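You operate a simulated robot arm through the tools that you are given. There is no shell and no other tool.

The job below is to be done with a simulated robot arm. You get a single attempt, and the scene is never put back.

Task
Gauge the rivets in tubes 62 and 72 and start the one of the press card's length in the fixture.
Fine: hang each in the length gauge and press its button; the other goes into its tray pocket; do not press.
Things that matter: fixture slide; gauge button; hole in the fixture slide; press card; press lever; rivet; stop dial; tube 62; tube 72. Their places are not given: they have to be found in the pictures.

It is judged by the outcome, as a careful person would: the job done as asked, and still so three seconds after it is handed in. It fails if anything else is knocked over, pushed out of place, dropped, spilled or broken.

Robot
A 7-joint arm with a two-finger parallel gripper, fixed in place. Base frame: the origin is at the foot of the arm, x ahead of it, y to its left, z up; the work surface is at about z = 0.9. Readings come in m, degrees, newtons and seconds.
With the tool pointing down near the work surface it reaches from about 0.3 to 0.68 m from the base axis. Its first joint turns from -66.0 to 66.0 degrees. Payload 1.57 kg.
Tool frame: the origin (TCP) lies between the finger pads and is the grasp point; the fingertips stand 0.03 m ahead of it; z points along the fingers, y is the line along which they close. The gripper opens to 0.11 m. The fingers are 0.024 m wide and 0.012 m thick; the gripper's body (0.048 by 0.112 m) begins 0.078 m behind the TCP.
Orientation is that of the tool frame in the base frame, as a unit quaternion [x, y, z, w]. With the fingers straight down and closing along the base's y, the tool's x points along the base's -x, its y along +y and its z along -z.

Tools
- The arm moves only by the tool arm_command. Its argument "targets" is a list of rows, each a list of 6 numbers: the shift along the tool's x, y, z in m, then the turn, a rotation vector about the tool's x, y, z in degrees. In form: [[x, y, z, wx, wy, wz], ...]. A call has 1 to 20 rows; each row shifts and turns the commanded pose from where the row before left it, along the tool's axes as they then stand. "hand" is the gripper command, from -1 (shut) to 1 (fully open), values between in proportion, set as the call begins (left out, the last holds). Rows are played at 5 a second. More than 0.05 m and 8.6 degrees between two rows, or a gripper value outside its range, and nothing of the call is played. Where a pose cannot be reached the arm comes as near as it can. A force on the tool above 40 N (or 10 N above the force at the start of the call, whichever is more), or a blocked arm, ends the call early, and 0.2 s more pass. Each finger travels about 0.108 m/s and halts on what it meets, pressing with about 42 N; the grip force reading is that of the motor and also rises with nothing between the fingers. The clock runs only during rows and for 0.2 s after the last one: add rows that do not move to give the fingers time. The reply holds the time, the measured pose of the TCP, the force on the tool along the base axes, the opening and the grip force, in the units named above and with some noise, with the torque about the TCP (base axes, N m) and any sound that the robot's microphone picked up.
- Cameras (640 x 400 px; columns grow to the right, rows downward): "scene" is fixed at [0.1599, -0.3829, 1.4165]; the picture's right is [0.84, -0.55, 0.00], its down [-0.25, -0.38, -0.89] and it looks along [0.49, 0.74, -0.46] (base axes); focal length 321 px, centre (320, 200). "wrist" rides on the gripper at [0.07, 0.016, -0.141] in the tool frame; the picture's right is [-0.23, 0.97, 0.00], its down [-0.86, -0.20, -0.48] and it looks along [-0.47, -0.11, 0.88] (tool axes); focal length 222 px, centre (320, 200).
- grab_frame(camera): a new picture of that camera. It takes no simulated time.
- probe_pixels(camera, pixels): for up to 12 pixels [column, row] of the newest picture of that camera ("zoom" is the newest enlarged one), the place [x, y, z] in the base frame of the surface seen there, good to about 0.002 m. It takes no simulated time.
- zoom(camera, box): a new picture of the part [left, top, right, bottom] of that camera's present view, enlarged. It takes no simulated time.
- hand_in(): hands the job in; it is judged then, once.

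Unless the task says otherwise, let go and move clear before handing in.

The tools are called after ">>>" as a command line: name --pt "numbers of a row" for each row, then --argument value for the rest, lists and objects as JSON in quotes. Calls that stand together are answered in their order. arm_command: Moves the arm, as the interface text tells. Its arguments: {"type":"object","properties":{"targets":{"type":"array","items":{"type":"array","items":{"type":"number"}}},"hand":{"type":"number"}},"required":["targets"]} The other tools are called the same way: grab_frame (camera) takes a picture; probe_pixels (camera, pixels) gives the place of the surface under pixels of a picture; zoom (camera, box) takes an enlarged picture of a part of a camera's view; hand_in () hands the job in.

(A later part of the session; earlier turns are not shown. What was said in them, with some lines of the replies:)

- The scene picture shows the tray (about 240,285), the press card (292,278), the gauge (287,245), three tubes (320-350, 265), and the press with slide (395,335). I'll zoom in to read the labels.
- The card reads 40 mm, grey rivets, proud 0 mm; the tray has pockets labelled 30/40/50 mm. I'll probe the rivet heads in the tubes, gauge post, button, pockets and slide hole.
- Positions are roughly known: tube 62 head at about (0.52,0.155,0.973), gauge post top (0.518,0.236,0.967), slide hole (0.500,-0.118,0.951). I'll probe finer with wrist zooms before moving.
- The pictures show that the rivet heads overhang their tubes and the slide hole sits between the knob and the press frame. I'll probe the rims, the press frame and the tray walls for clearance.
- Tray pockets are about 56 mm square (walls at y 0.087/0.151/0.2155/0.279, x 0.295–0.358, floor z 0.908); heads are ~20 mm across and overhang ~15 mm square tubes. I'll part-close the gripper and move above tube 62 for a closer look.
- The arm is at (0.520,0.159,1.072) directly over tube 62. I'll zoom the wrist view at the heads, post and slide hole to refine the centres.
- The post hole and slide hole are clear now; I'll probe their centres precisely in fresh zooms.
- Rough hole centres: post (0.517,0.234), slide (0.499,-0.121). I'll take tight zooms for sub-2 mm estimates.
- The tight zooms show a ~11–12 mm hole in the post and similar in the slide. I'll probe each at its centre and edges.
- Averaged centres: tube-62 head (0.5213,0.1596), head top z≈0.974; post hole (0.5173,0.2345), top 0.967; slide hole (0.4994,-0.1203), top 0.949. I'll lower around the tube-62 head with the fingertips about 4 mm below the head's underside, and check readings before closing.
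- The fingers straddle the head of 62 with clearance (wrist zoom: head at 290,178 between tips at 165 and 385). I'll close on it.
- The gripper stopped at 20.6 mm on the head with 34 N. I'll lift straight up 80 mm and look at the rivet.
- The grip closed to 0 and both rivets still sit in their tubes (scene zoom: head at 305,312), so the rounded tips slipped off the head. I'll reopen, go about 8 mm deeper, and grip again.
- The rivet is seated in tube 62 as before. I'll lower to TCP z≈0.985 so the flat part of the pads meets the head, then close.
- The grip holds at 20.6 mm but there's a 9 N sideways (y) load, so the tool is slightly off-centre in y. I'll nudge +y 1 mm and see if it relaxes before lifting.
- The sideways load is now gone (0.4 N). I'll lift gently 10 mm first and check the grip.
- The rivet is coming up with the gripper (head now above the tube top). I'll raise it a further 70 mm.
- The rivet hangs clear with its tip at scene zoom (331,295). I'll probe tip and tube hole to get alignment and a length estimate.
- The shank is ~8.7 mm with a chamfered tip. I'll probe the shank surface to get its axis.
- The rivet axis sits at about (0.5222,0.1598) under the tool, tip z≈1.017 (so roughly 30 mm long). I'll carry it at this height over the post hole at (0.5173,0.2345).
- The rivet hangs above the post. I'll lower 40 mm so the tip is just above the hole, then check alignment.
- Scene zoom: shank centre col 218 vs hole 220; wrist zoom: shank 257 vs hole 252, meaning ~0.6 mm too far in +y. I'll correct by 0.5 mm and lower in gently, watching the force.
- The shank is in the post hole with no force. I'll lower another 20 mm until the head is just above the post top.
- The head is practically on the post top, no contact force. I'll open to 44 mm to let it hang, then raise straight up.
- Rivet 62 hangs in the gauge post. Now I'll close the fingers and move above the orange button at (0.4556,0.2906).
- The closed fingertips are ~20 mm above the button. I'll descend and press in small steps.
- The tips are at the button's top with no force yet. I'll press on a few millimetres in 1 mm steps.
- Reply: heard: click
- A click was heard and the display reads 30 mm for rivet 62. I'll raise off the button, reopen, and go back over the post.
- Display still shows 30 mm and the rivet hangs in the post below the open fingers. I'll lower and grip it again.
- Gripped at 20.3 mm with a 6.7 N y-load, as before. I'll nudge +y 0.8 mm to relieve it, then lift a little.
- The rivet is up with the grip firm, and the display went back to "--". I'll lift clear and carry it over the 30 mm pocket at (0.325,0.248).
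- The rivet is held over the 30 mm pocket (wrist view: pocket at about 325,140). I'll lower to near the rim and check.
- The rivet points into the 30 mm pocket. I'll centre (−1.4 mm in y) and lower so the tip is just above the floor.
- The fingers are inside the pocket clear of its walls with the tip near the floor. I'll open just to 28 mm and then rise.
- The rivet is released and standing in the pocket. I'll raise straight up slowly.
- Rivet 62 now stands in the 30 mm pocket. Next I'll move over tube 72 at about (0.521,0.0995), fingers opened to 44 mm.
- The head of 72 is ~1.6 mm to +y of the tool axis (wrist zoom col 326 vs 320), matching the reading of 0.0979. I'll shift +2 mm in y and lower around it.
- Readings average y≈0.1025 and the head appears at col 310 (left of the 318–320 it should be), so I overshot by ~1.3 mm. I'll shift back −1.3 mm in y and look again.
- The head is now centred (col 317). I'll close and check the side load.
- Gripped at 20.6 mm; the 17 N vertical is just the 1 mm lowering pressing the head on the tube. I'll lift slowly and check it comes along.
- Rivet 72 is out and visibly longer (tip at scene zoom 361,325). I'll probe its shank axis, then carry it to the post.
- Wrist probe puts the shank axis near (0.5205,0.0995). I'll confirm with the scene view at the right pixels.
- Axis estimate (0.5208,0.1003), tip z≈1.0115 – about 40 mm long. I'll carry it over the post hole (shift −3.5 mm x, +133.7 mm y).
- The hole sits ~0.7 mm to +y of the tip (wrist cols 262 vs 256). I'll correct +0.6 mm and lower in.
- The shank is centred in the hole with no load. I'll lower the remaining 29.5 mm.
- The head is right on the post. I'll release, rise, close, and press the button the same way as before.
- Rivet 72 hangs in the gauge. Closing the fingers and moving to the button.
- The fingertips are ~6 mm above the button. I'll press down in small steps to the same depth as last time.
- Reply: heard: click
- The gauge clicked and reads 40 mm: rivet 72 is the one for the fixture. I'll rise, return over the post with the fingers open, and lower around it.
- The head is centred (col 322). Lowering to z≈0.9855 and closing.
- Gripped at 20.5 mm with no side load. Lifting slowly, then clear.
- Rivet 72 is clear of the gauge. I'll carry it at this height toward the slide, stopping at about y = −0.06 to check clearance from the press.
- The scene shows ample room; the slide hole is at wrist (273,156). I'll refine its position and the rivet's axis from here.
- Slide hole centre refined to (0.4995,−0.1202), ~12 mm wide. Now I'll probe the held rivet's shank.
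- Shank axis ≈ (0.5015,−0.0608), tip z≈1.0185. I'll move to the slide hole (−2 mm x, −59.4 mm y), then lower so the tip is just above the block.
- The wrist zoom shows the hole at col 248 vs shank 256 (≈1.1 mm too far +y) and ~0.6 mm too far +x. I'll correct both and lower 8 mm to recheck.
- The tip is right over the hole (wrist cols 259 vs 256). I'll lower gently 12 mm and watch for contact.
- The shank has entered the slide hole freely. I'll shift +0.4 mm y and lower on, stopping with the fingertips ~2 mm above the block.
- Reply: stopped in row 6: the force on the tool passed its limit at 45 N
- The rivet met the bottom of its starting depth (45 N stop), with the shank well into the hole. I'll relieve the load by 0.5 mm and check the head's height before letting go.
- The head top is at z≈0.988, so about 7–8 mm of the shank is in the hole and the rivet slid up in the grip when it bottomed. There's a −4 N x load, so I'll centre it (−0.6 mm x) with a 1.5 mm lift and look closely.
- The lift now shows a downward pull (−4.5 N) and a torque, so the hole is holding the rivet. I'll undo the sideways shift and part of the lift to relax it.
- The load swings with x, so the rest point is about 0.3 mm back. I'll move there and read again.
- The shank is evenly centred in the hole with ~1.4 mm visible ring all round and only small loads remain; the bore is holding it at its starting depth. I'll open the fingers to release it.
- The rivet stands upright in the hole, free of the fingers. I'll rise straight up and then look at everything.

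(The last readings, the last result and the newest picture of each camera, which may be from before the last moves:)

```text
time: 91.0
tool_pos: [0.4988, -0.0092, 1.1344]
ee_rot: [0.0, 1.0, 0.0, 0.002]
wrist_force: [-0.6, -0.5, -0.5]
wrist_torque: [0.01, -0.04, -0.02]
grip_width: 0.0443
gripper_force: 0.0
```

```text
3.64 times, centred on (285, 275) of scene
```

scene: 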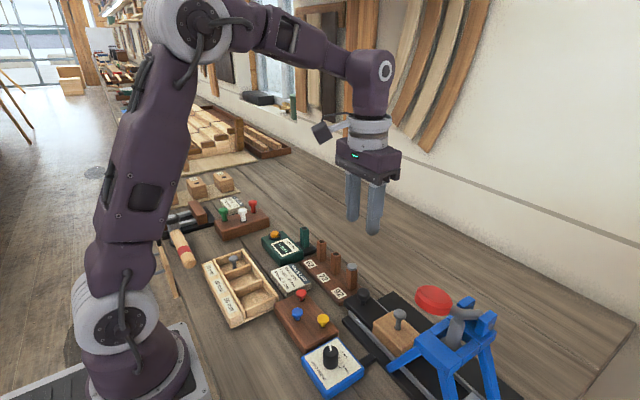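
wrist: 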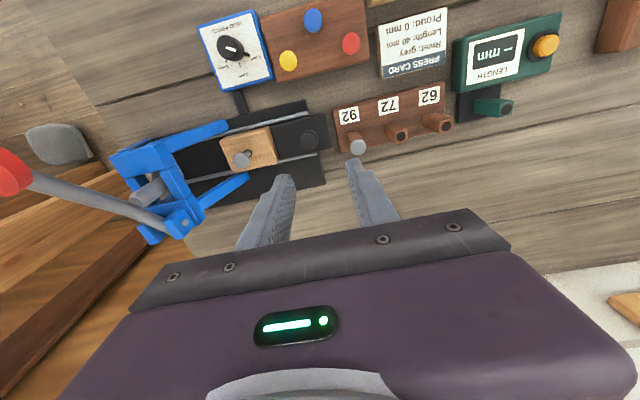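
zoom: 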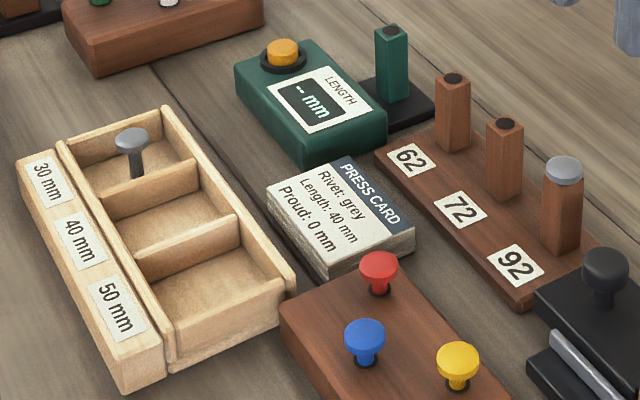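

Everything stands in place: rivet 62 in the 30 mm pocket, 72 upright in the slide hole, slide and press unmoved. I'll probe the rivet's height for its depth in the hole.

>>> zoom --camera "scene" --box '[370, 295, 430, 345]'

>>> probe_pixels --camera "zoom" --pixels '[[320, 145], [290, 140], [350, 150], [310, 190], [308, 215], [305, 240], [303, 268], [280, 265], [250, 250], [330, 190]]'

>>> zoom --camera "wrist" --box '[205, 110, 295, 190]'

>>> probe_pixels --camera "zoom" --pixels '[[265, 245], [240, 245], [290, 245], [265, 225], [265, 265], [290, 215]]'

```text
8.00 times, centred on (400, 320) of scene
```

zoom: 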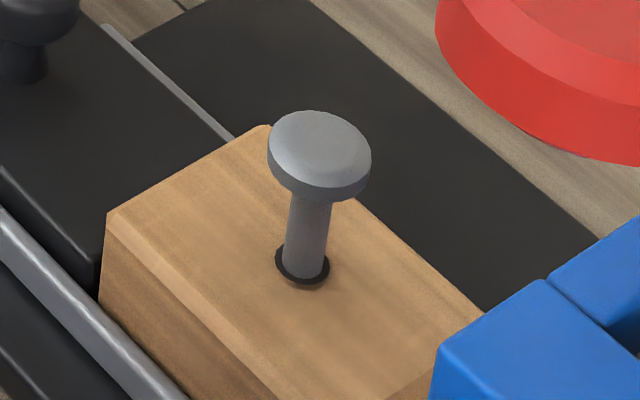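

```text
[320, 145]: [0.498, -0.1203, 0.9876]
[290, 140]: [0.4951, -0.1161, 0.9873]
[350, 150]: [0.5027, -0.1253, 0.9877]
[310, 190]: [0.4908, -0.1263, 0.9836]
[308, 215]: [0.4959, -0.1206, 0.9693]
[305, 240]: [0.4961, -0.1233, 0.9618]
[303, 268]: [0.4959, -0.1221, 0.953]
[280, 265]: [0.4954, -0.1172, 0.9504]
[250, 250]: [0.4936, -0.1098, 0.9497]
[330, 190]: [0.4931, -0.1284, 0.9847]
```

```text
5.00 times, centred on (250, 150) of wrist
```

zoom: 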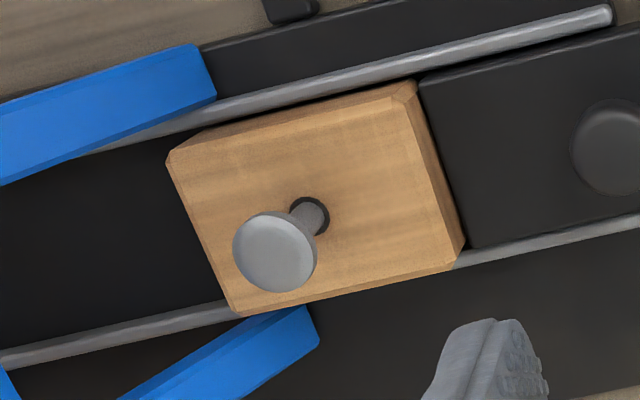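

```text
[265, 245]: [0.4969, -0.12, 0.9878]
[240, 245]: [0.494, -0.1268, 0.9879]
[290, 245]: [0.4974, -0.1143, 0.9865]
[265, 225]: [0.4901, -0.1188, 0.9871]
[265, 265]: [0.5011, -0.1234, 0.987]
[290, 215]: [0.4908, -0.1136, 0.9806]
```

The head top is at z≈0.988 over (0.498,−0.120), so rivet 72 stands upright and started in the slide hole; rivet 62 stands in the 30 mm pocket, and press, dial and slide are untouched. The gripper is open and clear; I'll wait a moment to confirm that all stays still.

>>> arm_command --pt "0 0.01 -0.02 0 0 0" --pt "0 0.01 -0.02 0 0 0" --pt "0 0 0 0 0 0" --pt "0 0 0 0 0 0" --pt "0 0 0 0 0 0" --pt "0 0 0 0 0 0" --pt "0 0 0 0 0 0" --pt "0 0 0 0 0 0" --pt "0 0 0 0 0 0" --pt "0 0 0 0 0 0"

>>> zoom --camera "scene" --box '[190, 220, 510, 400]'

```text
time: 93.2
tool_pos: [0.4977, 0.0098, 1.1737]
ee_rot: [0.0, 1.0, -0.001, 0.002]
wrist_force: [-0.4, -0.6, 0.1]
wrist_torque: [-0.03, 0.01, 0.0]
grip_width: 0.044
gripper_force: 0.0
```

```text
2.00 times, centred on (350, 310) of scene
```

zoom: 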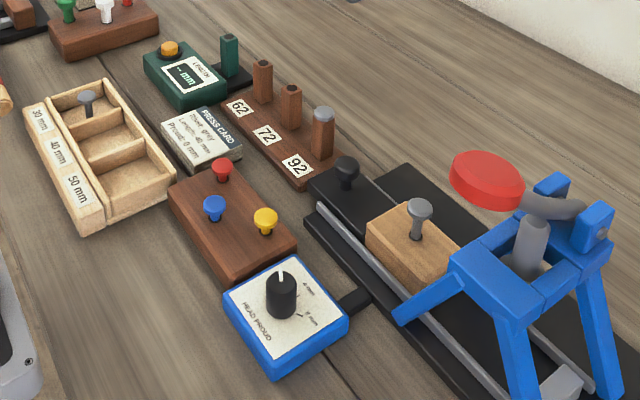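

After two more seconds nothing has moved: the 40 mm rivet stands in the slide hole (zoom 418,215), the 30 mm rivet is in its pocket (87,105), and everything else is in place. I'm handing in.

>>> hand_in

```text
The job is handed in.
```

The job is handed in. I gauged both rivets, started the 40 mm one in the fixture, and put the other in its tray pocket. I did not touch the press.

- **Tube 62:** the gauge read 30 mm. This rivet is now standing upright in the 30 mm tray pocket.
- **Tube 72:** the gauge read 40 mm, matching the press card. This rivet is standing upright in the hole in the fixture slide, with about 7 mm of its shank in.

**First grip on 62:** my first try slipped off the head, and the rivet stayed in its tube. I took a deeper grip and it came out cleanly.

**Depth in the slide hole:** the 40 mm rivet stopped at about 7 mm and the arm cut out at 45 N, with the rivet sliding up in the grip. I took that as its starting depth and did not push further, but I could not confirm what depth is intended.

I left the lever, stop dial and slide alone. In the last pictures, about five seconds after I let go of the second rivet, nothing else had moved.
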